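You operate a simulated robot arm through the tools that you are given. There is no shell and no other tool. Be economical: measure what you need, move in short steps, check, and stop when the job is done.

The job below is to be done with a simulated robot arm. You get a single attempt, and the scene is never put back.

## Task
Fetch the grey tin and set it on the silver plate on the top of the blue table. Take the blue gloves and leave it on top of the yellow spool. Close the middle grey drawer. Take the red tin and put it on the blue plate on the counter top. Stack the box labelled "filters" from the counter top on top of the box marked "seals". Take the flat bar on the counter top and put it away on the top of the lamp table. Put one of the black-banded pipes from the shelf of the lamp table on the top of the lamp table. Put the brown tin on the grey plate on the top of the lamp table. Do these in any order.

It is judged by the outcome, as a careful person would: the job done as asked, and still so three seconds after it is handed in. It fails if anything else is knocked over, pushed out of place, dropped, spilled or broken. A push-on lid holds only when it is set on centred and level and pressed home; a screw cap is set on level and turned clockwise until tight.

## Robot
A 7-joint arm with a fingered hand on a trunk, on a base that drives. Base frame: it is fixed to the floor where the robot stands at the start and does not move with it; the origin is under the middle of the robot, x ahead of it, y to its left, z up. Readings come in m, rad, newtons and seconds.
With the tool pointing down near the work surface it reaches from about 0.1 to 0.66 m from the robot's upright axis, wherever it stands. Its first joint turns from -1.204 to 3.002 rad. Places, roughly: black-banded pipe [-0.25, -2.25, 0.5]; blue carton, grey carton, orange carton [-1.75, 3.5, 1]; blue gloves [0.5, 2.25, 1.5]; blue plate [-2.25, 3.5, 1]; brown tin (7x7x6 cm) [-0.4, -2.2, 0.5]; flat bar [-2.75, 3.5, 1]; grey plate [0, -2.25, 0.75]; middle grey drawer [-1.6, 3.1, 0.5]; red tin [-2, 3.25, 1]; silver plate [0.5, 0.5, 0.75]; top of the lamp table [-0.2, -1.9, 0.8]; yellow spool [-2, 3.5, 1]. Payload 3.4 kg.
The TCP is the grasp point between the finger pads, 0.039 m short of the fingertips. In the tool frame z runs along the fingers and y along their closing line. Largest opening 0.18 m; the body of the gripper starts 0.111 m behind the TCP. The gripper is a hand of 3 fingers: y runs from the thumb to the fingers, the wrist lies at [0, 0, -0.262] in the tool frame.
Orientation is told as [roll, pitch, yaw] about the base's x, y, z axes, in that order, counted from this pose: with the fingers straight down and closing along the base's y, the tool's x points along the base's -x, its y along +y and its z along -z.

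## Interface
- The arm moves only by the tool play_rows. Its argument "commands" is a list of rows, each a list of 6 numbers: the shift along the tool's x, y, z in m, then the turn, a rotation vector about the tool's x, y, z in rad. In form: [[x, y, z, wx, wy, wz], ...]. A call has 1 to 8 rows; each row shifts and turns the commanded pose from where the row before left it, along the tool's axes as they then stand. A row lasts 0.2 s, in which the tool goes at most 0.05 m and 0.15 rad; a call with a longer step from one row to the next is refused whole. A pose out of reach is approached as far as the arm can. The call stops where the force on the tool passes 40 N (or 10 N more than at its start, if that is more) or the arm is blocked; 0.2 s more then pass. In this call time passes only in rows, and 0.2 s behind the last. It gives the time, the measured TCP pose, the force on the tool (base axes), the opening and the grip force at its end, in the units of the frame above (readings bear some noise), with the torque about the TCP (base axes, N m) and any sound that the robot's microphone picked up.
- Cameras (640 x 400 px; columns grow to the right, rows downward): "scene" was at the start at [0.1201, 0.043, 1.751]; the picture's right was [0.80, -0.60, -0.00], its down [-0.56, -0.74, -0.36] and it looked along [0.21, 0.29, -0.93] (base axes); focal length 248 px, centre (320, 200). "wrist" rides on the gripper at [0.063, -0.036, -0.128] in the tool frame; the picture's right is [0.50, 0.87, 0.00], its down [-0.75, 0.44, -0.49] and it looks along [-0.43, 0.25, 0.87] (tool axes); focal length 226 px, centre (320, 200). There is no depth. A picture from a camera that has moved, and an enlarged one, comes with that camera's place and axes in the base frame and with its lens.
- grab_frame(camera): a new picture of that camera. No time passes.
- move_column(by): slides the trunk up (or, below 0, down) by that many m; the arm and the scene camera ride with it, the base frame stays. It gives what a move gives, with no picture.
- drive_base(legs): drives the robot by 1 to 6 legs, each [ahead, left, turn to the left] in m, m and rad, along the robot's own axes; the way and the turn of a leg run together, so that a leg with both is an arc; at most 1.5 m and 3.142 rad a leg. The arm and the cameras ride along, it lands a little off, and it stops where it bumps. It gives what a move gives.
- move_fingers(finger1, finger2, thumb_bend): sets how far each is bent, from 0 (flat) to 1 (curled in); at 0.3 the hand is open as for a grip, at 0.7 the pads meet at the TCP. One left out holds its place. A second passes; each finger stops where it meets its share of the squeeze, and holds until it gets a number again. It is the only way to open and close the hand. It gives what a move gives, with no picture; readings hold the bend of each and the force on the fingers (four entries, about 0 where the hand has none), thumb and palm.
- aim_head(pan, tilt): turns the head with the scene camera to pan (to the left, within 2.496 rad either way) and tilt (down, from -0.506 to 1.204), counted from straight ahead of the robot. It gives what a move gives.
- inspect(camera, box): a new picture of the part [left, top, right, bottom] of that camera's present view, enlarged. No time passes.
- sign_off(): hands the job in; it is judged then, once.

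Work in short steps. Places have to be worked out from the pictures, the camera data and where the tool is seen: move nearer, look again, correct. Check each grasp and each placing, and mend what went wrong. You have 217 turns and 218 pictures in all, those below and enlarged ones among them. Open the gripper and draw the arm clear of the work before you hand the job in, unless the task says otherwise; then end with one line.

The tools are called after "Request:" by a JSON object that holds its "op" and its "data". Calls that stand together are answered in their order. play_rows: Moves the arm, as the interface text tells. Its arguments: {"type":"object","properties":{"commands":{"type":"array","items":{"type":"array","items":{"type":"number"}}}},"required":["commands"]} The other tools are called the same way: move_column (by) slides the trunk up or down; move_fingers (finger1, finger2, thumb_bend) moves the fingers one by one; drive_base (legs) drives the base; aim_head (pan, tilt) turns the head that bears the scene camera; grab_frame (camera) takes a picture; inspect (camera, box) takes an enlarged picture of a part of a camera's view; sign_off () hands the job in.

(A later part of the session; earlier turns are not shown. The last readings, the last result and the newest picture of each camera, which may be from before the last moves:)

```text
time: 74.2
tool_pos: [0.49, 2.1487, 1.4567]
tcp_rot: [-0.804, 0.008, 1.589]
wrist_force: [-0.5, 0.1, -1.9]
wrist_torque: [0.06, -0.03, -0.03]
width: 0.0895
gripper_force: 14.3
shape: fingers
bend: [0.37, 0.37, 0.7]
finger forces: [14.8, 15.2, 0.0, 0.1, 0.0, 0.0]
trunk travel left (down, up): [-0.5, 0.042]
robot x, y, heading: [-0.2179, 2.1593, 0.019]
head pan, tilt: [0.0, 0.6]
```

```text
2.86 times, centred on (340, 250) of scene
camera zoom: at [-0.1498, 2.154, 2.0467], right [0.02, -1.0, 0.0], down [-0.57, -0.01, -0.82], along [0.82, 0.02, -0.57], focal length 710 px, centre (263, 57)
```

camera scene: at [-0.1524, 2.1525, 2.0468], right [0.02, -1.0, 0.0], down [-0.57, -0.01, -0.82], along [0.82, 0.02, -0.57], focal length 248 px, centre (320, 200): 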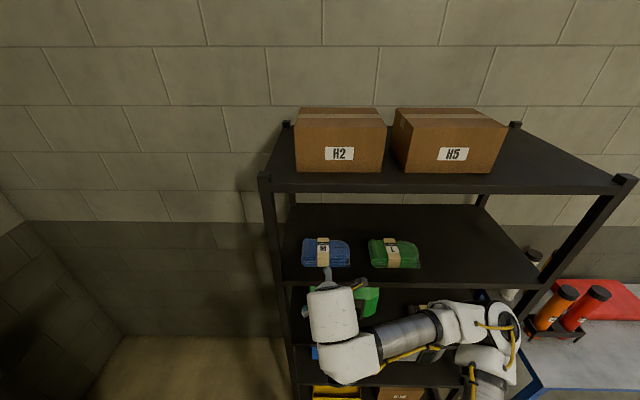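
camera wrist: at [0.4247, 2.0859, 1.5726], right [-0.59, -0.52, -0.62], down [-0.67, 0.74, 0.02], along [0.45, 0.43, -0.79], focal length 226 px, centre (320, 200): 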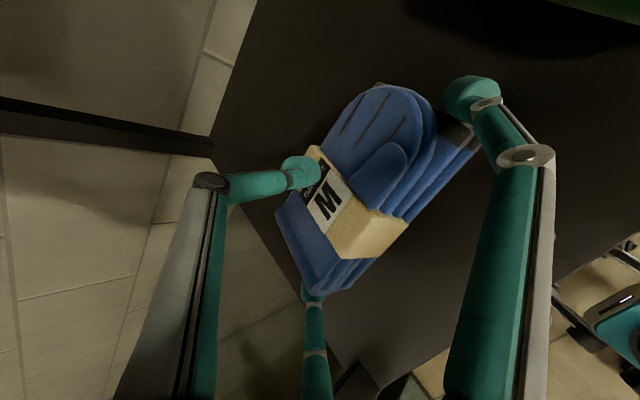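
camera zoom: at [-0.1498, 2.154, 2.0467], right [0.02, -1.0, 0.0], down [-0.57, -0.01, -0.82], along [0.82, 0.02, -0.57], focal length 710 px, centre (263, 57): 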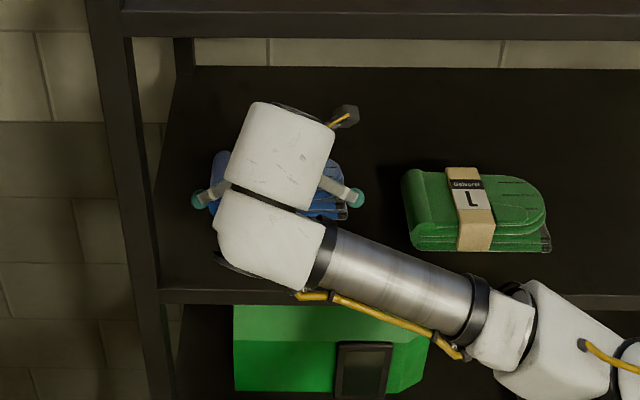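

The grip is too near the front edge, so the rear sags. Lower again, release, move ~3.5 cm deeper so the fingers are at mid-bundle, and re-grip.

Request:
{"op": "play_rows", "data": {"commands": [[0, 0.0072, 0.007, 0, 0, 0], [0, 0.0065, 0.0063, 0, 0, 0]]}}

Request:
{"op": "move_fingers", "data": {"finger1": 0.15, "finger2": 0.15, "thumb_bend": 0.5}}

Request:
{"op": "grab_frame", "data": {"camera": "wrist"}}

Request:
{"op": "inspect", "data": {"camera": "scene", "box": [240, 180, 440, 320]}}

```text
time: 74.8
tool_pos: [0.4865, 2.1474, 1.4394]
tcp_rot: [-0.809, 0.007, 1.591]
wrist_force: [-1.8, 1.2, 7.0]
wrist_torque: [-0.07, -0.44, -0.06]
width: 0.0903
gripper_force: 20.7
shape: fingers
bend: [0.37, 0.37, 0.7]
finger forces: [14.8, 15.5, 0.0, 0.0, 10.6, 0.0]
trunk travel left (down, up): [-0.5, 0.042]
robot x, y, heading: [-0.2175, 2.1572, 0.012]
head pan, tilt: [0.0, 0.6]
```

```text
time: 75.8
tool_pos: [0.4888, 2.1474, 1.4363]
tcp_rot: [-0.805, 0.008, 1.588]
wrist_force: [0.6, -0.5, 0.6]
wrist_torque: [-0.01, 0.0, 0.04]
width: 0.1357
gripper_force: 0.2
shape: fingers
bend: [0.15, 0.15, 0.5]
finger forces: [0.1, 0.0, 0.1, 0.0, 0.0, 0.0]
trunk travel left (down, up): [-0.5, 0.042]
robot x, y, heading: [-0.2151, 2.1572, 0.014]
head pan, tilt: [0.0, 0.6]
```

```text
149 pictures are left
camera wrist: at [0.4235, 2.0848, 1.5528], right [-0.59, -0.52, -0.62], down [-0.67, 0.74, 0.02], along [0.45, 0.43, -0.78], focal length 226 px, centre (320, 200)
```

wrist: 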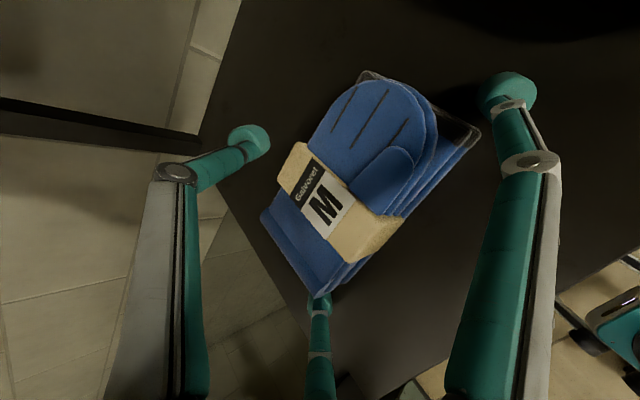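

```text
2.86 times, centred on (340, 250) of scene
camera zoom: at [-0.1499, 2.1533, 2.0467], right [0.02, -1.0, 0.0], down [-0.57, -0.01, -0.82], along [0.82, 0.02, -0.57], focal length 710 px, centre (263, 57)
```

zoom: 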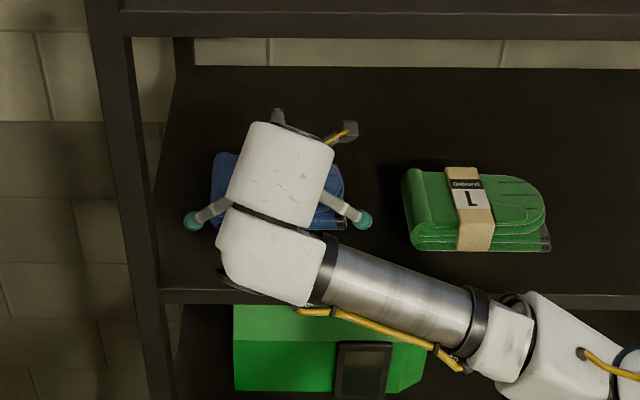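

Centred but tips are near the front edge. Open slightly wider and go 3.5 cm deeper.

Request:
{"op": "move_fingers", "data": {"finger1": 0.1, "finger2": 0.1}}

Request:
{"op": "play_rows", "data": {"commands": [[0, -0.0145, 0.0115, 0, 0, 0], [0, -0.0125, 0.0125, 0, 0, 0]]}}

Request:
{"op": "grab_frame", "data": {"camera": "wrist"}}

Request:
{"op": "inspect", "data": {"camera": "scene", "box": [240, 180, 440, 320]}}

```text
time: 76.8
tool_pos: [0.4889, 2.1481, 1.4369]
tcp_rot: [-0.805, 0.008, 1.589]
wrist_force: [0.6, -0.4, 0.1]
wrist_torque: [0.0, 0.01, -0.05]
width: 0.1424
gripper_force: 0.0
shape: fingers
bend: [0.1, 0.1, 0.5]
finger forces: [0.1, 0.0, 0.0, 0.1, 0.0, 0.0]
trunk travel left (down, up): [-0.5, 0.042]
robot x, y, heading: [-0.2191, 2.1564, 0.015]
head pan, tilt: [0.0, 0.6]
```

```text
time: 77.4
tool_pos: [0.5259, 2.1495, 1.4392]
tcp_rot: [-0.803, 0.009, 1.589]
wrist_force: [-1.2, -0.2, 0.0]
wrist_torque: [0.02, 0.02, 0.0]
width: 0.1429
gripper_force: 0.3
shape: fingers
bend: [0.1, 0.09, 0.5]
finger forces: [0.1, 0.7, 0.0, 0.0, 0.0, 0.1]
trunk travel left (down, up): [-0.5, 0.042]
robot x, y, heading: [-0.216, 2.1564, 0.017]
head pan, tilt: [0.0, 0.6]
```

```text
147 pictures are left
camera wrist: at [0.4598, 2.086, 1.5556], right [-0.59, -0.52, -0.62], down [-0.67, 0.74, 0.02], along [0.45, 0.43, -0.78], focal length 226 px, centre (320, 200)
```

wrist: 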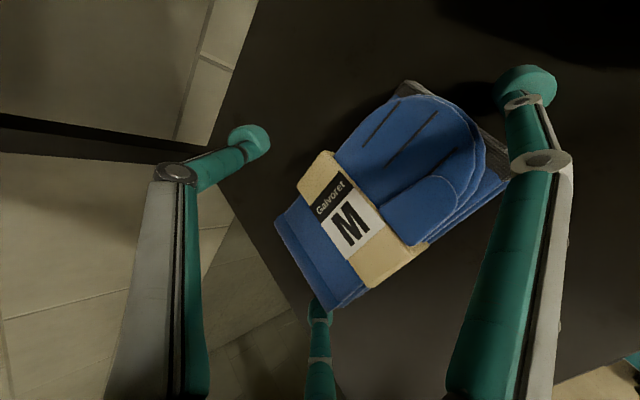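

```text
2.86 times, centred on (340, 250) of scene
camera zoom: at [-0.149, 2.1547, 2.0466], right [0.02, -1.0, 0.0], down [-0.57, -0.01, -0.82], along [0.82, 0.02, -0.57], focal length 710 px, centre (263, 57)
```

zoom: 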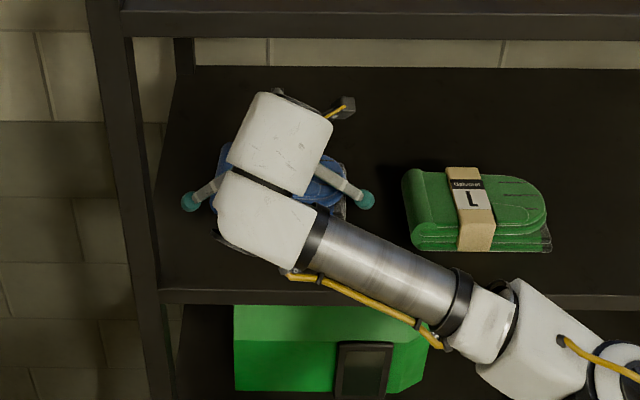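

Fingers are now mid-bundle. Press the thumb on the rear first to hold the bundle, then close the fingers.

Request:
{"op": "move_fingers", "data": {"thumb_bend": 0.72}}

Request:
{"op": "move_fingers", "data": {"finger1": 0.3, "finger2": 0.3}}

Request:
{"op": "grab_frame", "data": {"camera": "wrist"}}

Request:
{"op": "inspect", "data": {"camera": "scene", "box": [240, 180, 440, 320]}}

```text
time: 78.4
tool_pos: [0.5237, 2.1473, 1.4399]
tcp_rot: [-0.806, 0.01, 1.588]
wrist_force: [2.4, 1.8, 3.6]
wrist_torque: [0.03, -0.11, -0.01]
width: 0.1135
gripper_force: 3.0
shape: fingers
bend: [0.1, 0.09, 0.7]
finger forces: [0.0, 1.0, 0.1, 0.1, 4.1, 0.1]
trunk travel left (down, up): [-0.5, 0.042]
robot x, y, heading: [-0.2176, 2.1526, 0.018]
head pan, tilt: [0.0, 0.6]
```

```text
time: 79.4
tool_pos: [0.5236, 2.1485, 1.4402]
tcp_rot: [-0.806, 0.009, 1.589]
wrist_force: [-3.9, 0.6, 3.2]
wrist_torque: [-0.11, -0.07, -0.05]
width: 0.1008
gripper_force: 12.5
shape: fingers
bend: [0.23, 0.21, 0.7]
finger forces: [10.7, 11.5, 0.0, 0.0, 3.9, 0.0]
trunk travel left (down, up): [-0.5, 0.042]
robot x, y, heading: [-0.2169, 2.1535, 0.016]
head pan, tilt: [0.0, 0.6]
```

```text
145 pictures are left
camera wrist: at [0.4582, 2.0854, 1.5562], right [-0.59, -0.52, -0.62], down [-0.67, 0.74, 0.02], along [0.45, 0.43, -0.78], focal length 226 px, centre (320, 200)
```

wrist: 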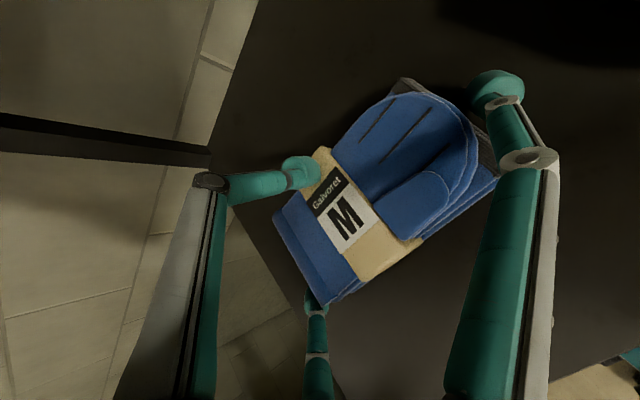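

```text
2.86 times, centred on (340, 250) of scene
camera zoom: at [-0.1523, 2.1543, 2.0468], right [0.02, -1.0, 0.0], down [-0.57, -0.01, -0.82], along [0.82, 0.02, -0.57], focal length 710 px, centre (263, 57)
```

zoom: 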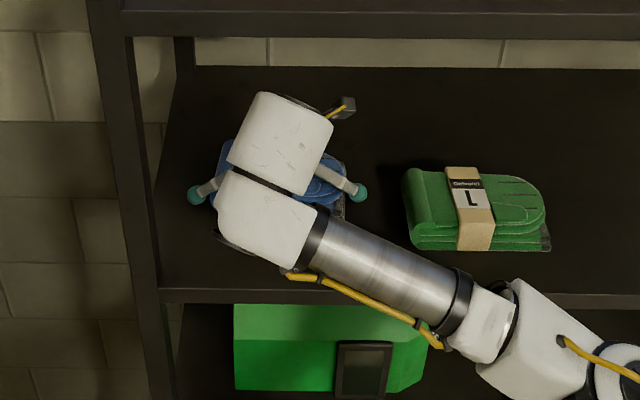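

The left finger still catches the front-left corner; the bundle's centre is at y≈2.16. Open wider, shift 12 mm left, advance 3 cm more.

Request:
{"op": "move_fingers", "data": {"finger1": 0.06, "finger2": 0.06, "thumb_bend": 0.5}}

Request:
{"op": "play_rows", "data": {"commands": [[-0.012, -0.003, -0.002, 0, 0, 0], [0, -0.012, 0.0125, 0, 0, 0], [0, -0.01, 0.011, 0, 0, 0]]}}

Request:
{"op": "grab_frame", "data": {"camera": "wrist"}}

Request:
{"op": "inspect", "data": {"camera": "scene", "box": [240, 180, 440, 320]}}

```text
time: 80.4
tool_pos: [0.5251, 2.1493, 1.4394]
tcp_rot: [-0.805, 0.008, 1.589]
wrist_force: [0.4, -0.4, 0.6]
wrist_torque: [-0.02, 0.01, 0.01]
width: 0.1481
gripper_force: 0.1
shape: fingers
bend: [0.06, 0.06, 0.5]
finger forces: [0.0, 0.1, 0.0, 0.1, 0.1, 0.0]
trunk travel left (down, up): [-0.5, 0.042]
robot x, y, heading: [-0.2145, 2.1557, 0.015]
head pan, tilt: [0.0, 0.6]
```

```text
time: 81.2
tool_pos: [0.5575, 2.1609, 1.4431]
tcp_rot: [-0.804, 0.009, 1.587]
wrist_force: [-0.6, -1.5, 0.7]
wrist_torque: [-0.1, 0.07, -0.01]
width: 0.1509
gripper_force: 1.2
shape: fingers
bend: [0.05, 0.06, 0.5]
finger forces: [1.5, 0.1, 0.1, 0.0, 0.1, 0.0]
trunk travel left (down, up): [-0.5, 0.042]
robot x, y, heading: [-0.2135, 2.1553, 0.017]
head pan, tilt: [0.0, 0.6]
```

```text
143 pictures are left
camera wrist: at [0.4921, 2.098, 1.5589], right [-0.59, -0.52, -0.62], down [-0.67, 0.74, 0.02], along [0.45, 0.43, -0.78], focal length 226 px, centre (320, 200)
```

wrist: 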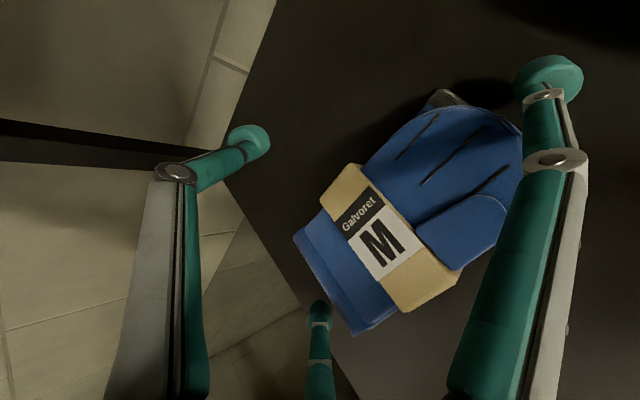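

```text
2.86 times, centred on (340, 250) of scene
camera zoom: at [-0.1493, 2.1534, 2.0467], right [0.02, -1.0, 0.0], down [-0.57, -0.01, -0.82], along [0.82, 0.02, -0.57], focal length 710 px, centre (263, 57)
```

zoom: 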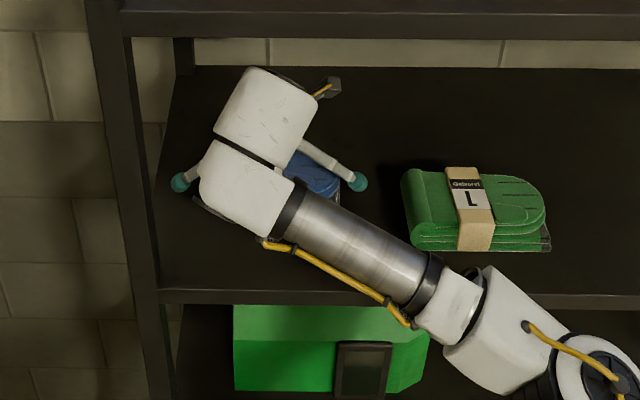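

Left finger is now beside the end's middle. Thumb down, then close.

Request:
{"op": "move_fingers", "data": {"thumb_bend": 0.72}}

Request:
{"op": "move_fingers", "data": {"finger1": 0.3, "finger2": 0.3}}

Request:
{"op": "grab_frame", "data": {"camera": "wrist"}}

```text
time: 82.2
tool_pos: [0.5568, 2.1609, 1.443]
tcp_rot: [-0.803, 0.008, 1.588]
wrist_force: [-0.2, -0.7, 1.8]
wrist_torque: [-0.1, 0.03, 0.01]
width: 0.1194
gripper_force: 0.7
shape: fingers
bend: [0.05, 0.06, 0.72]
finger forces: [1.3, 0.1, 0.0, 0.0, 0.0, 0.0]
trunk travel left (down, up): [-0.5, 0.042]
robot x, y, heading: [-0.2174, 2.153, 0.016]
head pan, tilt: [0.0, 0.6]
```

```text
time: 83.2
tool_pos: [0.5562, 2.1625, 1.444]
tcp_rot: [-0.803, 0.007, 1.588]
wrist_force: [-1.6, -0.5, -0.3]
wrist_torque: [-0.09, -0.01, -0.02]
width: 0.0992
gripper_force: 10.4
shape: fingers
bend: [0.22, 0.23, 0.72]
finger forces: [10.7, 9.2, 0.0, 0.1, 0.7, 0.1]
trunk travel left (down, up): [-0.5, 0.042]
robot x, y, heading: [-0.2164, 2.1584, 0.01]
head pan, tilt: [0.0, 0.6]
```

```text
141 pictures are left
camera wrist: at [0.4916, 2.0979, 1.5589], right [-0.59, -0.52, -0.62], down [-0.67, 0.74, 0.02], along [0.45, 0.43, -0.78], focal length 226 px, centre (320, 200)
```

wrist: 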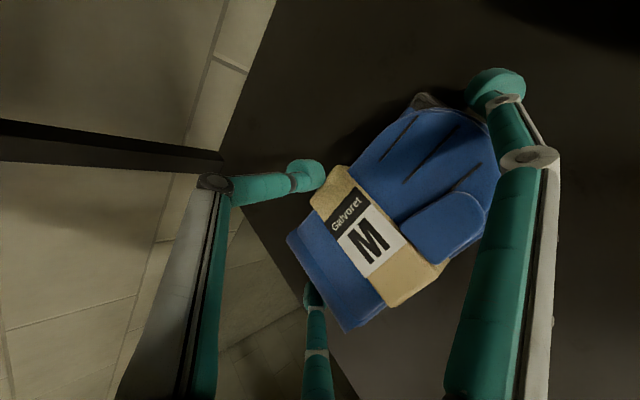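

Good: both fingers now mid-ends, thumb at the rear. Squeeze more and lift 2.5 cm.

Request:
{"op": "move_fingers", "data": {"finger1": 0.42, "finger2": 0.42, "thumb_bend": 0.78}}

Request:
{"op": "play_rows", "data": {"commands": [[0, -0.0072, -0.007, 0, 0, 0], [0, -0.0108, -0.0105, 0, 0, 0]]}}

Request:
{"op": "grab_frame", "data": {"camera": "wrist"}}

Request:
{"op": "inspect", "data": {"camera": "scene", "box": [240, 180, 440, 320]}}

```text
time: 84.2
tool_pos: [0.5569, 2.1606, 1.4437]
tcp_rot: [-0.806, 0.007, 1.589]
wrist_force: [-0.1, -0.4, 5.2]
wrist_torque: [0.14, -0.26, 0.08]
width: 0.0905
gripper_force: 18.2
shape: fingers
bend: [0.34, 0.35, 0.75]
finger forces: [14.7, 14.1, 0.0, 0.0, 8.8, 0.1]
trunk travel left (down, up): [-0.5, 0.042]
robot x, y, heading: [-0.2174, 2.156, 0.016]
head pan, tilt: [0.0, 0.6]
```

```text
time: 84.8
tool_pos: [0.5569, 2.1589, 1.4707]
tcp_rot: [-0.804, 0.008, 1.588]
wrist_force: [-1.1, 0.1, -3.3]
wrist_torque: [0.0, -0.05, -0.03]
width: 0.0845
gripper_force: 13.0
shape: fingers
bend: [0.36, 0.36, 0.78]
finger forces: [12.3, 13.2, 0.0, 0.0, 0.1, 0.0]
trunk travel left (down, up): [-0.5, 0.042]
robot x, y, heading: [-0.2166, 2.1601, 0.015]
head pan, tilt: [0.0, 0.6]
```

```text
140 pictures are left
camera wrist: at [0.4923, 2.0962, 1.5856], right [-0.59, -0.52, -0.62], down [-0.67, 0.74, 0.02], along [0.45, 0.43, -0.78], focal length 226 px, centre (320, 200)
```

wrist: 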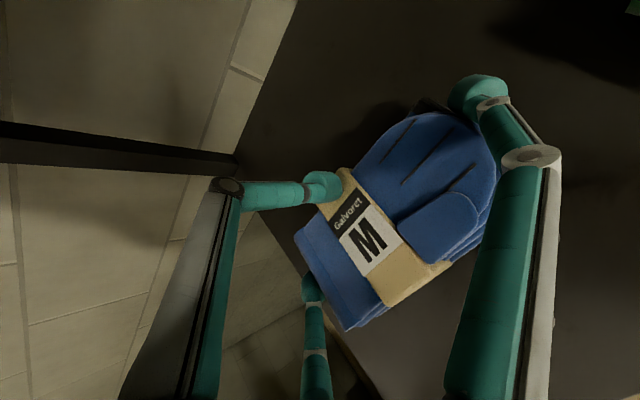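

```text
2.86 times, centred on (340, 250) of scene
camera zoom: at [-0.1496, 2.1546, 2.0467], right [0.02, -1.0, 0.0], down [-0.57, -0.01, -0.82], along [0.82, 0.02, -0.57], focal length 710 px, centre (263, 57)
```

zoom: 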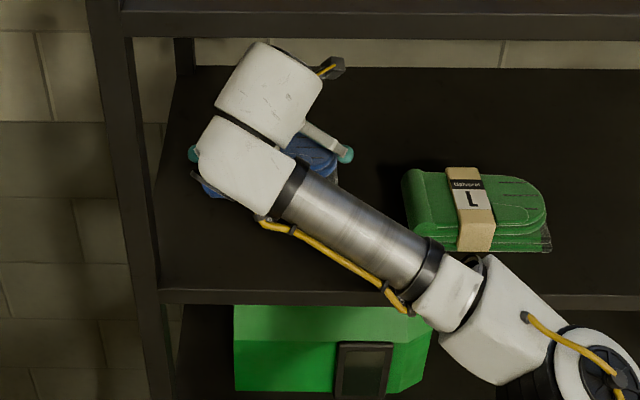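

Gloves are lifted level. Tighten a touch and back the robot straight out.

Request:
{"op": "move_fingers", "data": {"finger1": 0.47, "finger2": 0.47}}

Request:
{"op": "drive_base", "data": {"legs": [[-0.5, 0, 0]]}}

Request:
{"op": "grab_frame", "data": {"camera": "wrist"}}

Request:
{"op": "grab_frame", "data": {"camera": "scene"}}

```text
time: 85.8
tool_pos: [0.5588, 2.1589, 1.47]
tcp_rot: [-0.804, 0.008, 1.59]
wrist_force: [0.7, 0.5, -3.2]
wrist_torque: [-0.01, -0.08, 0.02]
width: 0.0821
gripper_force: 16.1
shape: fingers
bend: [0.38, 0.35, 0.78]
finger forces: [15.6, 16.8, 0.1, 0.0, 0.1, 0.0]
trunk travel left (down, up): [-0.5, 0.042]
robot x, y, heading: [-0.2147, 2.1576, 0.021]
head pan, tilt: [0.0, 0.6]
```

```text
time: 88.7
tool_pos: [0.0533, 2.1476, 1.4698]
tcp_rot: [-0.805, 0.008, 1.583]
wrist_force: [-0.5, 0.7, -3.1]
wrist_torque: [0.0, -0.06, -0.01]
width: 0.0821
gripper_force: 16.5
shape: fingers
bend: [0.38, 0.35, 0.78]
finger forces: [15.8, 16.8, 0.0, 0.0, 0.0, 0.1]
trunk travel left (down, up): [-0.5, 0.042]
robot x, y, heading: [-0.7238, 2.1513, 0.011]
head pan, tilt: [0.0, 0.6]
```

```text
138 pictures are left
camera wrist: at [-0.0133, 2.0843, 1.5853], right [-0.59, -0.51, -0.62], down [-0.67, 0.75, 0.02], along [0.45, 0.43, -0.78], focal length 226 px, centre (320, 200)
```

wrist: 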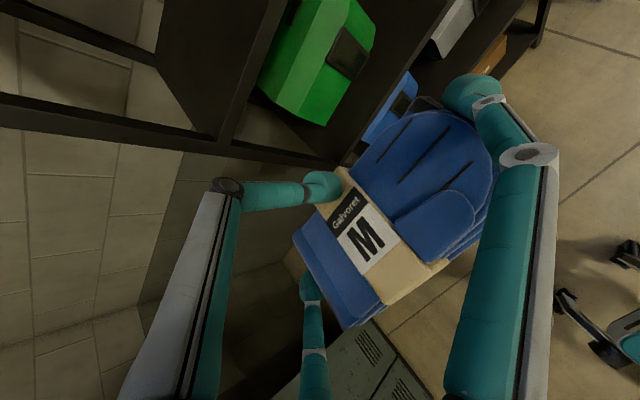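

```text
137 pictures are left
camera scene: at [-0.6539, 2.1462, 2.0466], right [0.01, -1.0, 0.0], down [-0.57, 0.0, -0.82], along [0.82, 0.01, -0.57], focal length 248 px, centre (320, 200)
```

scene: 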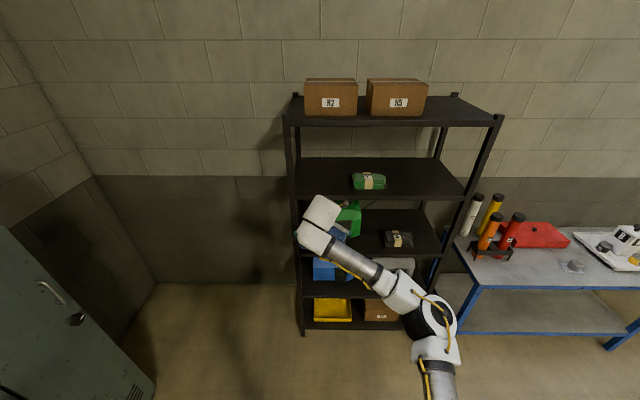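

The gloves are out, held at 16 N; nothing else moved. Drive back and turn to face the counter.

Request:
{"op": "drive_base", "data": {"legs": [[-1.25, 0, 0], [0, 0, 1.565]]}}

Request:
{"op": "aim_head", "data": {"pan": 0.0, "tilt": 0.75}}

Request:
{"op": "grab_frame", "data": {"camera": "scene"}}

Request:
{"op": "grab_frame", "data": {"camera": "wrist"}}

```text
time: 98.6
tool_pos: [-1.9218, 2.8854, 1.4706]
tcp_rot: [-0.808, 0.009, -3.123]
wrist_force: [-0.2, 0.6, -2.7]
wrist_torque: [0.06, -0.04, 0.01]
width: 0.0818
gripper_force: 15.1
shape: fingers
bend: [0.38, 0.36, 0.78]
finger forces: [15.0, 15.6, 0.1, 0.0, 0.1, 0.0]
trunk travel left (down, up): [-0.5, 0.042]
robot x, y, heading: [-1.9193, 2.1154, 1.588]
head pan, tilt: [0.0, 0.6]
```

```text
time: 99.3
tool_pos: [-1.9253, 2.8807, 1.476]
tcp_rot: [-0.811, 0.011, -3.122]
wrist_force: [0.7, -0.1, -1.8]
wrist_torque: [0.09, -0.02, -0.01]
width: 0.0819
gripper_force: 15.3
shape: fingers
bend: [0.38, 0.36, 0.78]
finger forces: [15.2, 15.8, 0.0, 0.0, 0.0, 0.1]
trunk travel left (down, up): [-0.5, 0.042]
robot x, y, heading: [-1.9224, 2.1139, 1.586]
head pan, tilt: [0.0, 0.75]
```

```text
136 pictures are left
camera scene: at [-1.9143, 2.1771, 2.0338], right [1.0, 0.02, 0.0], down [0.01, -0.68, -0.73], along [-0.01, 0.73, -0.68], focal length 248 px, centre (320, 200)
```

scene: 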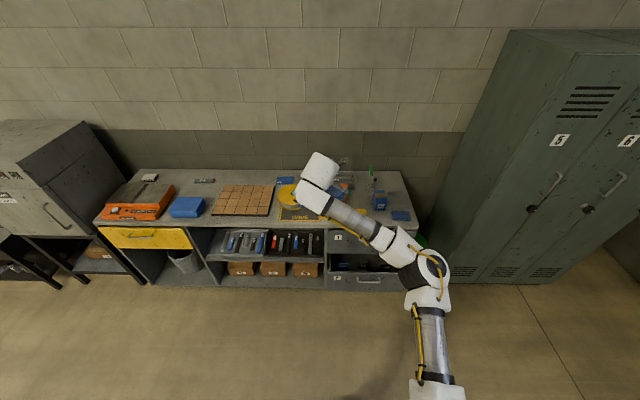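

```text
135 pictures are left
camera wrist: at [-1.8613, 2.8148, 1.5895], right [0.52, -0.59, -0.62], down [-0.74, -0.67, 0.02], along [-0.43, 0.45, -0.78], focal length 226 px, centre (320, 200)
```

wrist: 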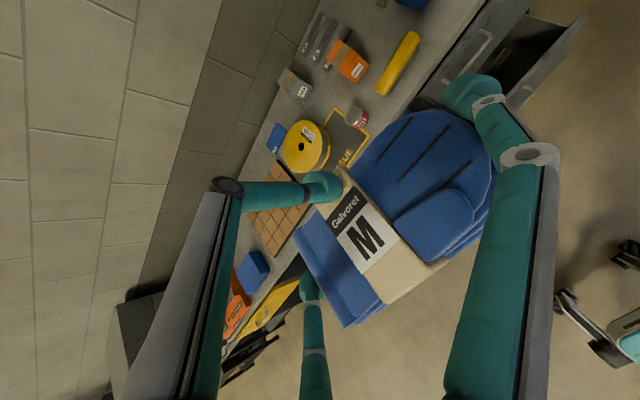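

Request:
{"op": "inspect", "data": {"camera": "scene", "box": [200, 150, 430, 300]}}

Request:
{"op": "inspect", "data": {"camera": "wrist", "box": [230, 0, 450, 200]}}

Request:
{"op": "inspect", "data": {"camera": "scene", "box": [80, 150, 290, 290]}}

```text
2.67 times, centred on (315, 225) of scene
camera zoom: at [-1.9143, 2.1771, 2.0338], right [1.0, 0.02, 0.0], down [0.01, -0.68, -0.73], along [-0.01, 0.73, -0.68], focal length 663 px, centre (333, 133)
```

zoom: 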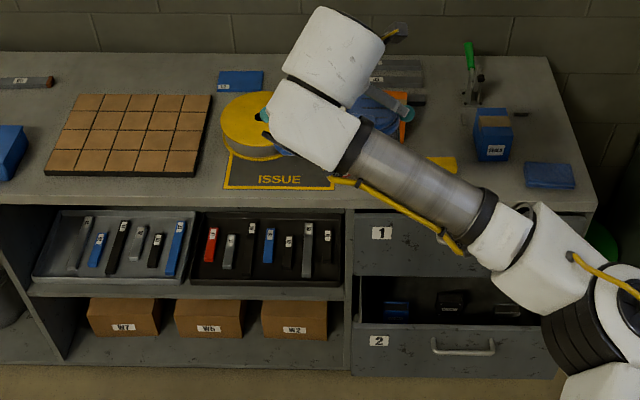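

```text
2.00 times, centred on (340, 100) of wrist
camera zoom: at [-1.8613, 2.8148, 1.5895], right [0.52, -0.59, -0.62], down [-0.74, -0.67, 0.02], along [-0.43, 0.45, -0.78], focal length 452 px, centre (280, 400)
```

zoom: 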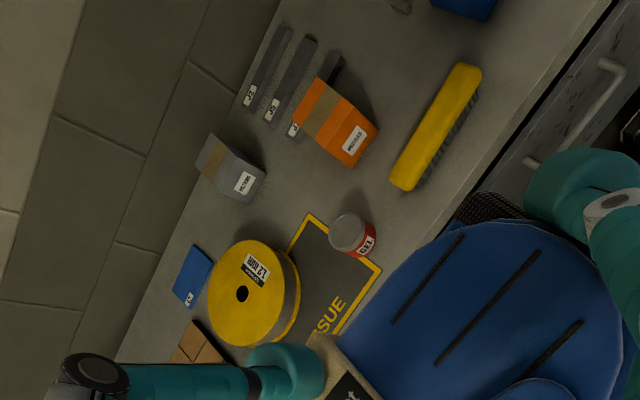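

```text
2.86 times, centred on (185, 220) of scene
camera zoom: at [-1.9143, 2.1771, 2.0338], right [1.0, 0.02, 0.0], down [0.01, -0.68, -0.73], along [-0.01, 0.73, -0.68], focal length 710 px, centre (706, 143)
```

zoom: 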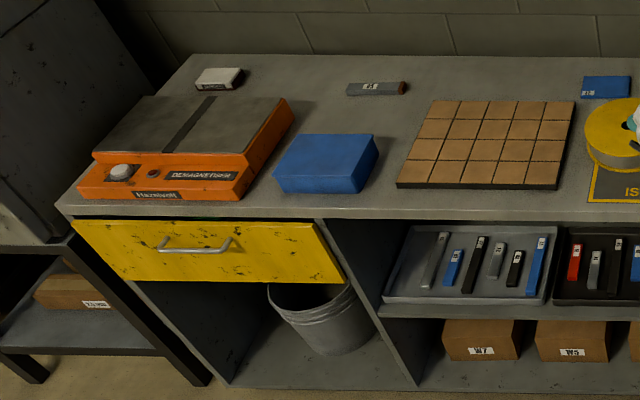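

Counter top z≈0.935; blue plate (-2.178,3.544); yellow spool lies flat, top centre ≈(-2.105,3.352,~0.99). Drive to bring the gloves over the spool, still high.

Request:
{"op": "drive_base", "data": {"legs": [[0.46, 0.19, 0]]}}

Request:
{"op": "aim_head", "data": {"pan": 0.0, "tilt": 0.95}}

Request:
{"op": "grab_frame", "data": {"camera": "scene"}}

Request:
{"op": "grab_frame", "data": {"camera": "wrist"}}

```text
time: 102.1
tool_pos: [-2.1115, 3.3272, 1.4738]
tcp_rot: [-0.81, 0.009, -3.124]
wrist_force: [1.0, 0.0, -2.8]
wrist_torque: [0.05, 0.0, 0.0]
width: 0.0821
gripper_force: 15.5
shape: fingers
bend: [0.38, 0.36, 0.78]
finger forces: [15.1, 15.8, 0.0, 0.0, 0.0, 0.1]
trunk travel left (down, up): [-0.5, 0.042]
robot x, y, heading: [-2.1067, 2.5589, 1.585]
head pan, tilt: [0.0, 0.75]
```

```text
time: 102.9
tool_pos: [-2.1162, 3.3231, 1.4751]
tcp_rot: [-0.813, 0.012, -3.125]
wrist_force: [-1.1, -0.1, -4.0]
wrist_torque: [0.08, 0.02, -0.01]
width: 0.082
gripper_force: 15.1
shape: fingers
bend: [0.38, 0.36, 0.78]
finger forces: [15.1, 15.7, 0.0, 0.0, 0.0, 0.0]
trunk travel left (down, up): [-0.5, 0.042]
robot x, y, heading: [-2.1133, 2.56, 1.587]
head pan, tilt: [0.0, 0.949]
```

```text
131 pictures are left
camera scene: at [-2.1087, 2.6126, 2.0183], right [1.0, 0.02, 0.0], down [0.01, -0.82, -0.58], along [-0.01, 0.58, -0.82], focal length 248 px, centre (320, 200)
```

scene: 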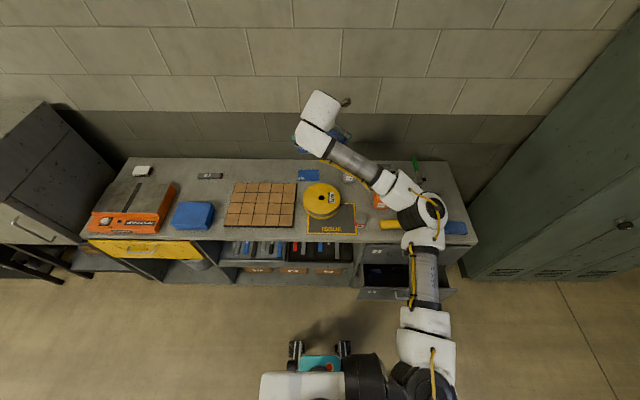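

```text
130 pictures are left
camera wrist: at [-2.053, 3.257, 1.5914], right [0.52, -0.59, -0.62], down [-0.74, -0.67, 0.01], along [-0.43, 0.46, -0.78], focal length 226 px, centre (320, 200)
```

wrist: 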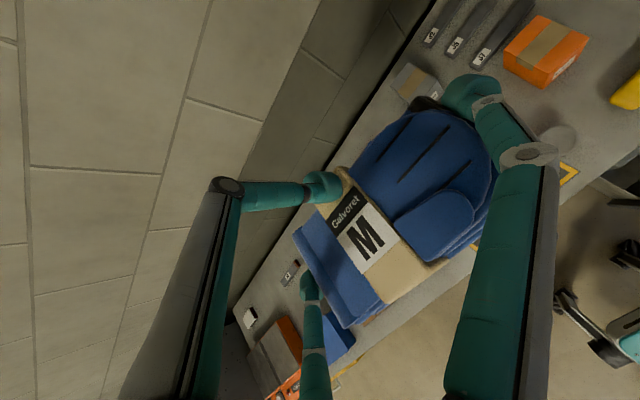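

Spool top ≈(-2.11, 3.34, 1.0). Lower the trunk 0.25, then centre the gloves above it.

Request:
{"op": "move_column", "data": {"by": -0.25}}

Request:
{"op": "grab_frame", "data": {"camera": "scene"}}

Request:
{"op": "grab_frame", "data": {"camera": "wrist"}}

```text
time: 105.5
tool_pos: [-2.116, 3.3226, 1.2266]
tcp_rot: [-0.814, 0.011, -3.124]
wrist_force: [-0.1, 0.0, -3.3]
wrist_torque: [0.08, -0.01, 0.01]
width: 0.0817
gripper_force: 14.8
shape: fingers
bend: [0.38, 0.36, 0.78]
finger forces: [15.1, 15.6, 0.0, 0.0, 0.0, 0.0]
trunk travel left (down, up): [-0.25, 0.292]
robot x, y, heading: [-2.1087, 2.5582, 1.589]
head pan, tilt: [0.0, 0.949]
```

```text
129 pictures are left
camera scene: at [-2.1082, 2.7206, 1.767], right [1.0, 0.02, 0.0], down [0.01, -0.82, -0.58], along [-0.01, 0.58, -0.82], focal length 248 px, centre (320, 200)
```

scene: 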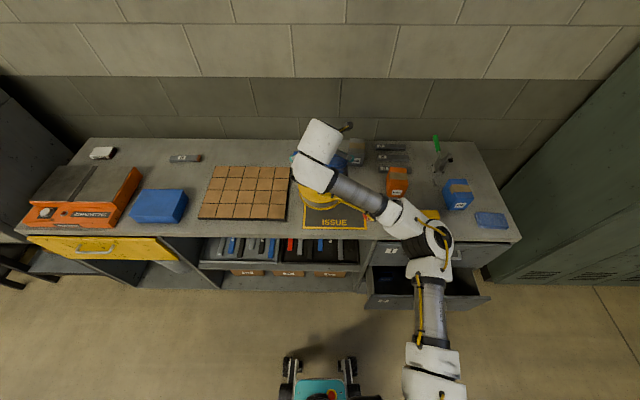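

```text
128 pictures are left
camera wrist: at [-2.053, 3.2556, 1.3424], right [0.52, -0.59, -0.62], down [-0.74, -0.67, 0.01], along [-0.43, 0.46, -0.78], focal length 226 px, centre (320, 200)
```

wrist: 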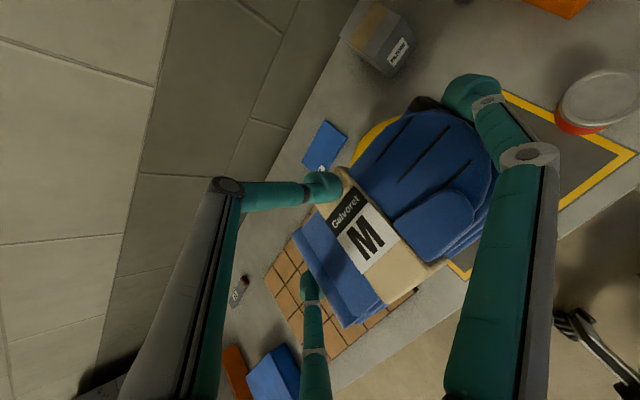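

Spool is under the bundle. Move 4.5 cm forward and down to ~3–4 cm above it.

Request:
{"op": "play_rows", "data": {"commands": [[-0.0012, -0.0155, 0.0164, 0, 0, 0], [-0.0012, -0.0155, 0.0164, 0, 0, 0], [-0.0012, 0.018, 0.018, 0, 0, 0], [-0.0012, 0.0182, 0.018, 0, 0, 0], [0, 0.0182, 0.018, 0, 0, 0], [0, 0.018, 0.018, 0, 0, 0]]}}

Request:
{"op": "grab_frame", "data": {"camera": "wrist"}}

Request:
{"op": "inspect", "data": {"camera": "scene", "box": [260, 110, 420, 250]}}

```text
time: 106.8
tool_pos: [-2.1195, 3.3714, 1.1209]
tcp_rot: [-0.811, 0.01, -3.126]
wrist_force: [0.6, -0.7, -3.1]
wrist_torque: [0.09, 0.02, -0.01]
width: 0.082
gripper_force: 15.6
shape: fingers
bend: [0.38, 0.36, 0.78]
finger forces: [14.9, 15.5, 0.1, 0.0, 0.1, 0.1]
trunk travel left (down, up): [-0.25, 0.292]
robot x, y, heading: [-2.1112, 2.5619, 1.59]
head pan, tilt: [0.0, 0.949]
```

```text
127 pictures are left
camera wrist: at [-2.0562, 3.3049, 1.2356], right [0.52, -0.59, -0.62], down [-0.74, -0.67, 0.01], along [-0.43, 0.46, -0.78], focal length 226 px, centre (320, 200)
```

wrist: 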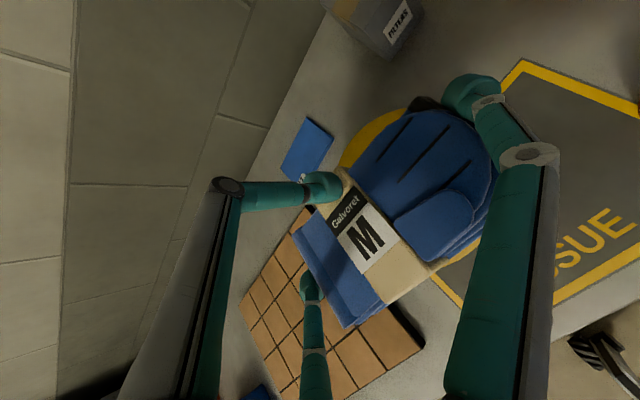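

```text
2.86 times, centred on (340, 180) of scene
camera zoom: at [-2.1077, 2.7227, 1.7666], right [1.0, 0.02, 0.0], down [0.01, -0.82, -0.58], along [-0.01, 0.58, -0.82], focal length 710 px, centre (263, 257)
```

zoom: 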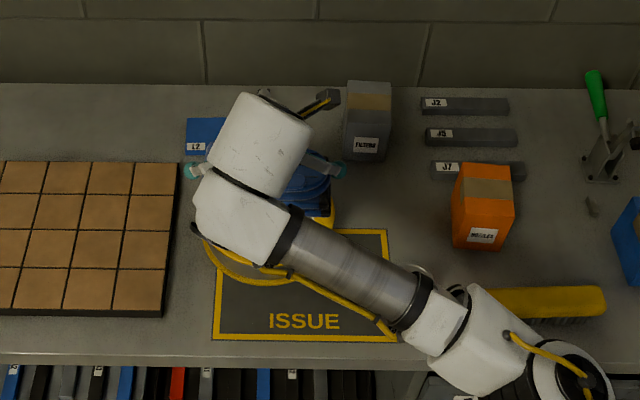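

Gloves look centred on the spool. Lower in steps until contact.

Request:
{"op": "play_rows", "data": {"commands": [[0, 0.0073, 0.0069, 0, 0, 0], [0, 0.0073, 0.0069, 0, 0, 0]]}}

Request:
{"op": "play_rows", "data": {"commands": [[0, 0.0044, 0.0041, 0, 0, 0]]}}

Request:
{"op": "play_rows", "data": {"commands": [[0, 0.0044, 0.0041, 0, 0, 0]]}}

Request:
{"op": "grab_frame", "data": {"camera": "wrist"}}

```text
time: 107.5
tool_pos: [-2.1198, 3.3712, 1.1017]
tcp_rot: [-0.813, 0.008, -3.124]
wrist_force: [-0.5, 0.4, -1.8]
wrist_torque: [0.04, 0.01, 0.01]
width: 0.0822
gripper_force: 14.8
shape: fingers
bend: [0.38, 0.36, 0.78]
finger forces: [15.0, 15.5, 0.1, 0.1, 0.0, 0.0]
trunk travel left (down, up): [-0.25, 0.292]
robot x, y, heading: [-2.1111, 2.5603, 1.589]
head pan, tilt: [0.0, 0.949]
```

```text
time: 107.8
tool_pos: [-2.1196, 3.3704, 1.0963]
tcp_rot: [-0.812, 0.009, -3.125]
wrist_force: [0.5, 0.4, -3.2]
wrist_torque: [0.09, 0.03, 0.01]
width: 0.0819
gripper_force: 15.2
shape: fingers
bend: [0.38, 0.36, 0.78]
finger forces: [15.0, 15.4, 0.1, 0.0, 0.0, 0.0]
trunk travel left (down, up): [-0.25, 0.292]
robot x, y, heading: [-2.1103, 2.5566, 1.589]
head pan, tilt: [0.0, 0.949]
```

```text
time: 108.2
tool_pos: [-2.1216, 3.3714, 1.0916]
tcp_rot: [-0.811, 0.012, -3.124]
wrist_force: [-0.3, -0.2, -4.0]
wrist_torque: [0.08, 0.02, 0.01]
width: 0.0819
gripper_force: 15.4
shape: fingers
bend: [0.38, 0.36, 0.78]
finger forces: [15.0, 15.6, 0.0, 0.1, 0.0, 0.1]
trunk travel left (down, up): [-0.25, 0.292]
robot x, y, heading: [-2.1094, 2.5602, 1.587]
head pan, tilt: [0.0, 0.949]
```

```text
125 pictures are left
camera wrist: at [-2.0571, 3.3045, 1.2063], right [0.52, -0.59, -0.62], down [-0.74, -0.67, 0.01], along [-0.43, 0.46, -0.78], focal length 226 px, centre (320, 200)
```

wrist: 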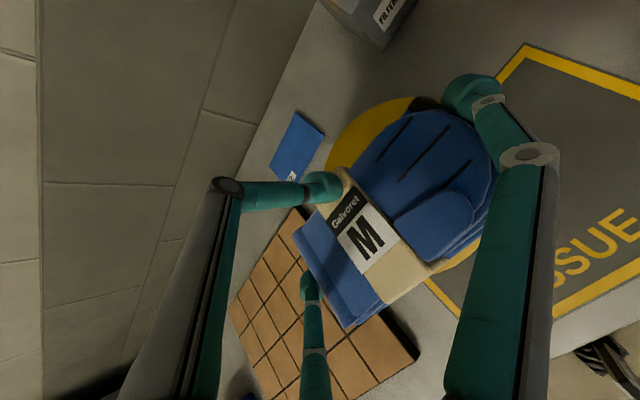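

Request:
{"op": "play_rows", "data": {"commands": [[0, 0.0044, 0.0041, 0, 0, 0]]}}

Request:
{"op": "play_rows", "data": {"commands": [[0, 0.0044, 0.0041, 0, 0, 0]]}}

Request:
{"op": "play_rows", "data": {"commands": [[0, 0.0044, 0.0041, 0, 0, 0]]}}

```text
time: 108.7
tool_pos: [-2.1207, 3.3714, 1.0845]
tcp_rot: [-0.812, 0.012, -3.124]
wrist_force: [0.1, -0.7, -2.6]
wrist_torque: [0.09, 0.01, 0.0]
width: 0.082
gripper_force: 15.8
shape: fingers
bend: [0.38, 0.36, 0.78]
finger forces: [15.0, 15.6, 0.1, 0.1, 0.1, 0.1]
trunk travel left (down, up): [-0.25, 0.292]
robot x, y, heading: [-2.1109, 2.561, 1.592]
head pan, tilt: [0.0, 0.949]
```

```text
time: 109.0
tool_pos: [-2.1203, 3.3705, 1.0772]
tcp_rot: [-0.811, 0.011, -3.125]
wrist_force: [0.8, -0.3, -3.0]
wrist_torque: [0.05, -0.01, 0.01]
width: 0.0816
gripper_force: 15.1
shape: fingers
bend: [0.38, 0.36, 0.78]
finger forces: [15.0, 15.6, 0.1, 0.1, 0.0, 0.0]
trunk travel left (down, up): [-0.25, 0.292]
robot x, y, heading: [-2.1051, 2.5585, 1.591]
head pan, tilt: [0.0, 0.949]
```

```text
time: 109.5
tool_pos: [-2.1201, 3.3697, 1.0721]
tcp_rot: [-0.811, 0.012, -3.125]
wrist_force: [-0.5, 0.0, -3.1]
wrist_torque: [0.06, 0.03, 0.02]
width: 0.0819
gripper_force: 15.4
shape: fingers
bend: [0.38, 0.36, 0.78]
finger forces: [15.0, 15.5, 0.0, 0.0, 0.0, 0.0]
trunk travel left (down, up): [-0.25, 0.292]
robot x, y, heading: [-2.1109, 2.5607, 1.588]
head pan, tilt: [0.0, 0.949]
```

No contact yet; continue.

Request:
{"op": "play_rows", "data": {"commands": [[0, 0.0044, 0.0041, 0, 0, 0]]}}

Request:
{"op": "play_rows", "data": {"commands": [[0, 0.0044, 0.0041, 0, 0, 0]]}}

Request:
{"op": "play_rows", "data": {"commands": [[0, 0.0044, 0.0041, 0, 0, 0]]}}

Request:
{"op": "grab_frame", "data": {"camera": "wrist"}}

Request:
{"op": "inspect", "data": {"camera": "scene", "box": [260, 110, 420, 250]}}

```text
time: 109.8
tool_pos: [-2.1202, 3.3702, 1.0663]
tcp_rot: [-0.81, 0.009, -3.124]
wrist_force: [0.4, 0.9, -3.1]
wrist_torque: [0.05, 0.01, 0.03]
width: 0.0817
gripper_force: 15.5
shape: fingers
bend: [0.38, 0.36, 0.78]
finger forces: [15.1, 15.5, 0.0, 0.0, 0.0, 0.1]
trunk travel left (down, up): [-0.25, 0.292]
robot x, y, heading: [-2.1109, 2.5565, 1.584]
head pan, tilt: [0.0, 0.949]
```

```text
time: 110.2
tool_pos: [-2.1204, 3.3709, 1.0612]
tcp_rot: [-0.813, 0.014, -3.123]
wrist_force: [-0.5, -0.6, -2.9]
wrist_torque: [0.11, -0.01, 0.0]
width: 0.0819
gripper_force: 15.4
shape: fingers
bend: [0.38, 0.36, 0.78]
finger forces: [15.0, 15.5, 0.0, 0.1, 0.1, 0.1]
trunk travel left (down, up): [-0.25, 0.292]
robot x, y, heading: [-2.1121, 2.5598, 1.587]
head pan, tilt: [0.0, 0.949]
```

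```text
time: 110.7
tool_pos: [-2.1202, 3.3707, 1.0543]
tcp_rot: [-0.811, 0.014, -3.124]
wrist_force: [-0.2, 0.4, -3.0]
wrist_torque: [0.08, 0.0, -0.01]
width: 0.0816
gripper_force: 15.1
shape: fingers
bend: [0.38, 0.36, 0.78]
finger forces: [14.9, 15.5, 0.0, 0.1, 0.0, 0.1]
trunk travel left (down, up): [-0.25, 0.292]
robot x, y, heading: [-2.1101, 2.5605, 1.586]
head pan, tilt: [0.0, 0.949]
```

```text
124 pictures are left
camera wrist: at [-2.0565, 3.3034, 1.1706], right [0.52, -0.59, -0.62], down [-0.74, -0.67, 0.01], along [-0.43, 0.46, -0.78], focal length 226 px, centre (320, 200)
```

wrist: 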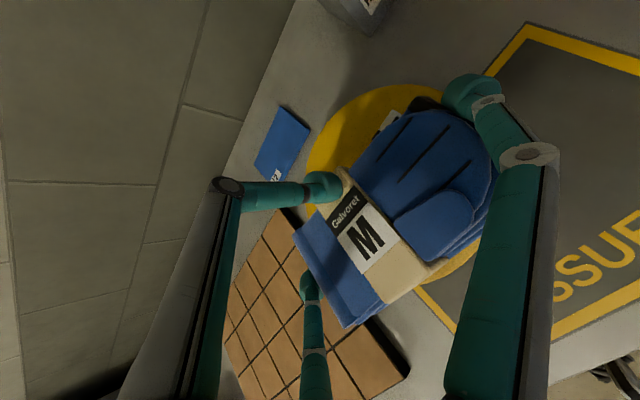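

```text
2.86 times, centred on (340, 180) of scene
camera zoom: at [-2.108, 2.722, 1.7667], right [1.0, 0.02, 0.0], down [0.01, -0.82, -0.58], along [-0.01, 0.58, -0.82], focal length 710 px, centre (263, 257)
```

zoom: 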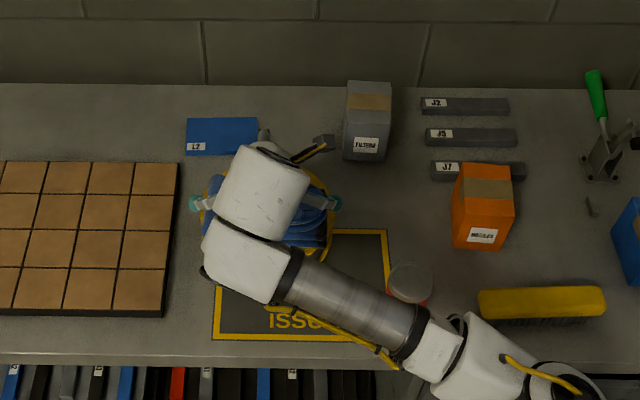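

Well centred; keep lowering.

Request:
{"op": "play_rows", "data": {"commands": [[0, 0.0058, 0.0055, 0, 0, 0]]}}

Request:
{"op": "play_rows", "data": {"commands": [[0, 0.0044, 0.0041, 0, 0, 0]]}}

Request:
{"op": "play_rows", "data": {"commands": [[0, 0.0044, 0.0041, 0, 0, 0]]}}

```text
time: 111.0
tool_pos: [-2.1198, 3.3696, 1.0467]
tcp_rot: [-0.813, 0.011, -3.125]
wrist_force: [-0.4, 0.1, -3.7]
wrist_torque: [0.11, 0.0, -0.01]
width: 0.082
gripper_force: 15.1
shape: fingers
bend: [0.38, 0.36, 0.78]
finger forces: [14.9, 15.5, 0.1, 0.0, 0.1, 0.0]
trunk travel left (down, up): [-0.25, 0.292]
robot x, y, heading: [-2.1115, 2.5591, 1.586]
head pan, tilt: [0.0, 0.949]
```

```text
time: 111.5
tool_pos: [-2.1189, 3.3692, 1.0412]
tcp_rot: [-0.811, 0.01, -3.126]
wrist_force: [0.5, 0.8, -1.9]
wrist_torque: [0.06, -0.01, 0.0]
width: 0.0819
gripper_force: 14.9
shape: fingers
bend: [0.38, 0.36, 0.78]
finger forces: [14.9, 15.5, 0.0, 0.0, 0.0, 0.1]
trunk travel left (down, up): [-0.25, 0.292]
robot x, y, heading: [-2.1113, 2.5607, 1.588]
head pan, tilt: [0.0, 0.949]
```

```text
time: 111.8
tool_pos: [-2.1194, 3.3694, 1.038]
tcp_rot: [-0.817, 0.01, -3.125]
wrist_force: [-0.3, -1.0, 0.0]
wrist_torque: [0.01, 0.26, 0.08]
width: 0.0819
gripper_force: 14.9
shape: fingers
bend: [0.38, 0.36, 0.78]
finger forces: [14.3, 15.7, 0.1, 0.0, 1.2, 0.1]
trunk travel left (down, up): [-0.25, 0.292]
robot x, y, heading: [-2.1142, 2.558, 1.592]
head pan, tilt: [0.0, 0.949]
```

Contact. Release in stages: thumb up, then loosen the fingers.

Request:
{"op": "move_fingers", "data": {"finger1": 0.3, "finger2": 0.3, "thumb_bend": 0.6}}

Request:
{"op": "move_fingers", "data": {"finger1": 0.2, "finger2": 0.2, "thumb_bend": 0.4}}

Request:
{"op": "grab_frame", "data": {"camera": "wrist"}}

Request:
{"op": "inspect", "data": {"camera": "scene", "box": [260, 110, 420, 250]}}

```text
time: 112.8
tool_pos: [-2.1184, 3.3681, 1.0366]
tcp_rot: [-0.813, 0.011, -3.125]
wrist_force: [1.0, 0.2, 0.6]
wrist_torque: [-0.01, 0.22, -0.01]
width: 0.108
gripper_force: 7.9
shape: fingers
bend: [0.25, 0.25, 0.6]
finger forces: [7.5, 8.0, 0.0, 0.1, 0.0, 0.0]
trunk travel left (down, up): [-0.25, 0.292]
robot x, y, heading: [-2.1141, 2.5638, 1.584]
head pan, tilt: [0.0, 0.949]
```

```text
time: 113.8
tool_pos: [-2.1189, 3.369, 1.0363]
tcp_rot: [-0.812, 0.011, -3.124]
wrist_force: [-0.1, 1.5, 2.9]
wrist_torque: [-0.05, 0.17, -0.02]
width: 0.1469
gripper_force: 1.9
shape: fingers
bend: [0.19, 0.2, 0.4]
finger forces: [1.5, 2.5, 0.1, 0.1, 0.0, 0.0]
trunk travel left (down, up): [-0.25, 0.292]
robot x, y, heading: [-2.1097, 2.5584, 1.588]
head pan, tilt: [0.0, 0.949]
```

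```text
122 pictures are left
camera wrist: at [-2.0553, 3.3019, 1.1516], right [0.52, -0.59, -0.62], down [-0.74, -0.67, 0.01], along [-0.43, 0.46, -0.78], focal length 226 px, centre (320, 200)
```

wrist: 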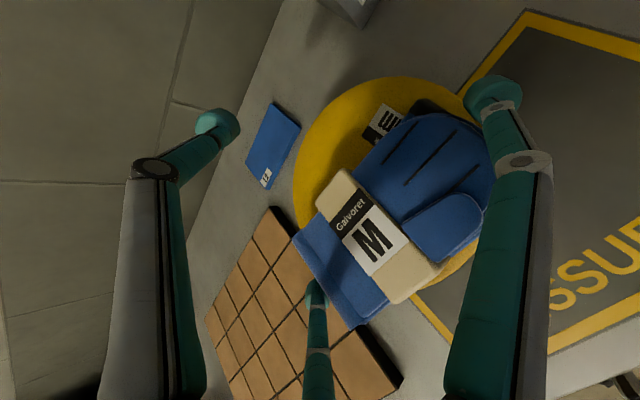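

```text
2.86 times, centred on (340, 180) of scene
camera zoom: at [-2.1077, 2.7202, 1.7669], right [1.0, 0.02, 0.0], down [0.01, -0.82, -0.58], along [-0.01, 0.58, -0.82], focal length 710 px, centre (263, 257)
```

zoom: 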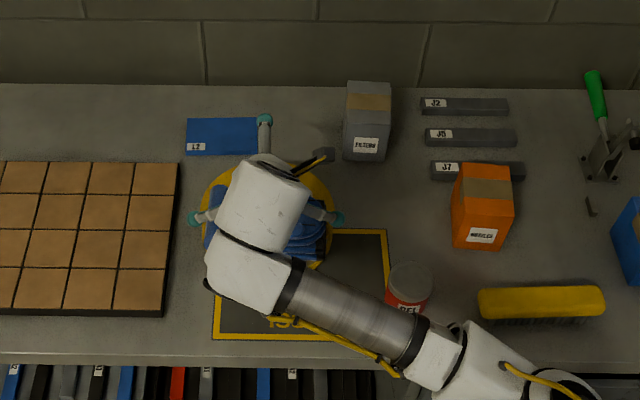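

Gloves rest on the spool. Raise 6 mm, open wider, then retreat upward.

Request:
{"op": "play_rows", "data": {"commands": [[0, -0.0044, -0.0041, 0, 0, 0]]}}

Request:
{"op": "move_fingers", "data": {"finger1": 0.1, "finger2": 0.1, "thumb_bend": 0.35}}

Request:
{"op": "play_rows", "data": {"commands": [[0, -0.0145, -0.0138, 0, 0, 0], [0, -0.0145, -0.0138, 0, 0, 0]]}}

Request:
{"op": "grab_frame", "data": {"camera": "wrist"}}

```text
time: 114.2
tool_pos: [-2.1185, 3.3692, 1.0407]
tcp_rot: [-0.812, 0.012, -3.123]
wrist_force: [0.7, 0.5, -0.5]
wrist_torque: [0.04, -0.01, 0.0]
width: 0.1471
gripper_force: 0.8
shape: fingers
bend: [0.19, 0.2, 0.4]
finger forces: [0.6, 0.6, 0.1, 0.1, 0.0, 0.1]
trunk travel left (down, up): [-0.25, 0.292]
robot x, y, heading: [-2.1104, 2.5596, 1.591]
head pan, tilt: [0.0, 0.949]
```

```text
time: 115.2
tool_pos: [-2.1176, 3.3689, 1.0412]
tcp_rot: [-0.814, 0.012, -3.125]
wrist_force: [1.3, 0.0, -0.6]
wrist_torque: [0.04, 0.0, -0.01]
width: 0.1683
gripper_force: 0.0
shape: fingers
bend: [0.1, 0.1, 0.35]
finger forces: [0.1, 0.0, 0.0, 0.0, 0.1, 0.0]
trunk travel left (down, up): [-0.25, 0.292]
robot x, y, heading: [-2.1137, 2.5606, 1.586]
head pan, tilt: [0.0, 0.949]
```

```text
time: 115.8
tool_pos: [-2.1188, 3.3686, 1.0815]
tcp_rot: [-0.813, 0.012, -3.125]
wrist_force: [-0.3, -0.3, -0.4]
wrist_torque: [-0.01, 0.01, -0.02]
width: 0.1684
gripper_force: 0.1
shape: fingers
bend: [0.1, 0.1, 0.35]
finger forces: [0.0, 0.0, 0.0, 0.0, 0.0, 0.0]
trunk travel left (down, up): [-0.25, 0.292]
robot x, y, heading: [-2.1113, 2.5591, 1.589]
head pan, tilt: [0.0, 0.949]
```

```text
120 pictures are left
camera wrist: at [-2.0561, 3.302, 1.1968], right [0.52, -0.59, -0.62], down [-0.74, -0.67, 0.01], along [-0.42, 0.46, -0.78], focal length 226 px, centre (320, 200)
```

wrist: 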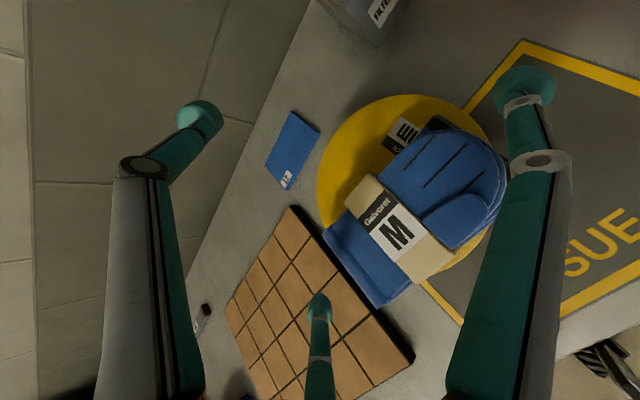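

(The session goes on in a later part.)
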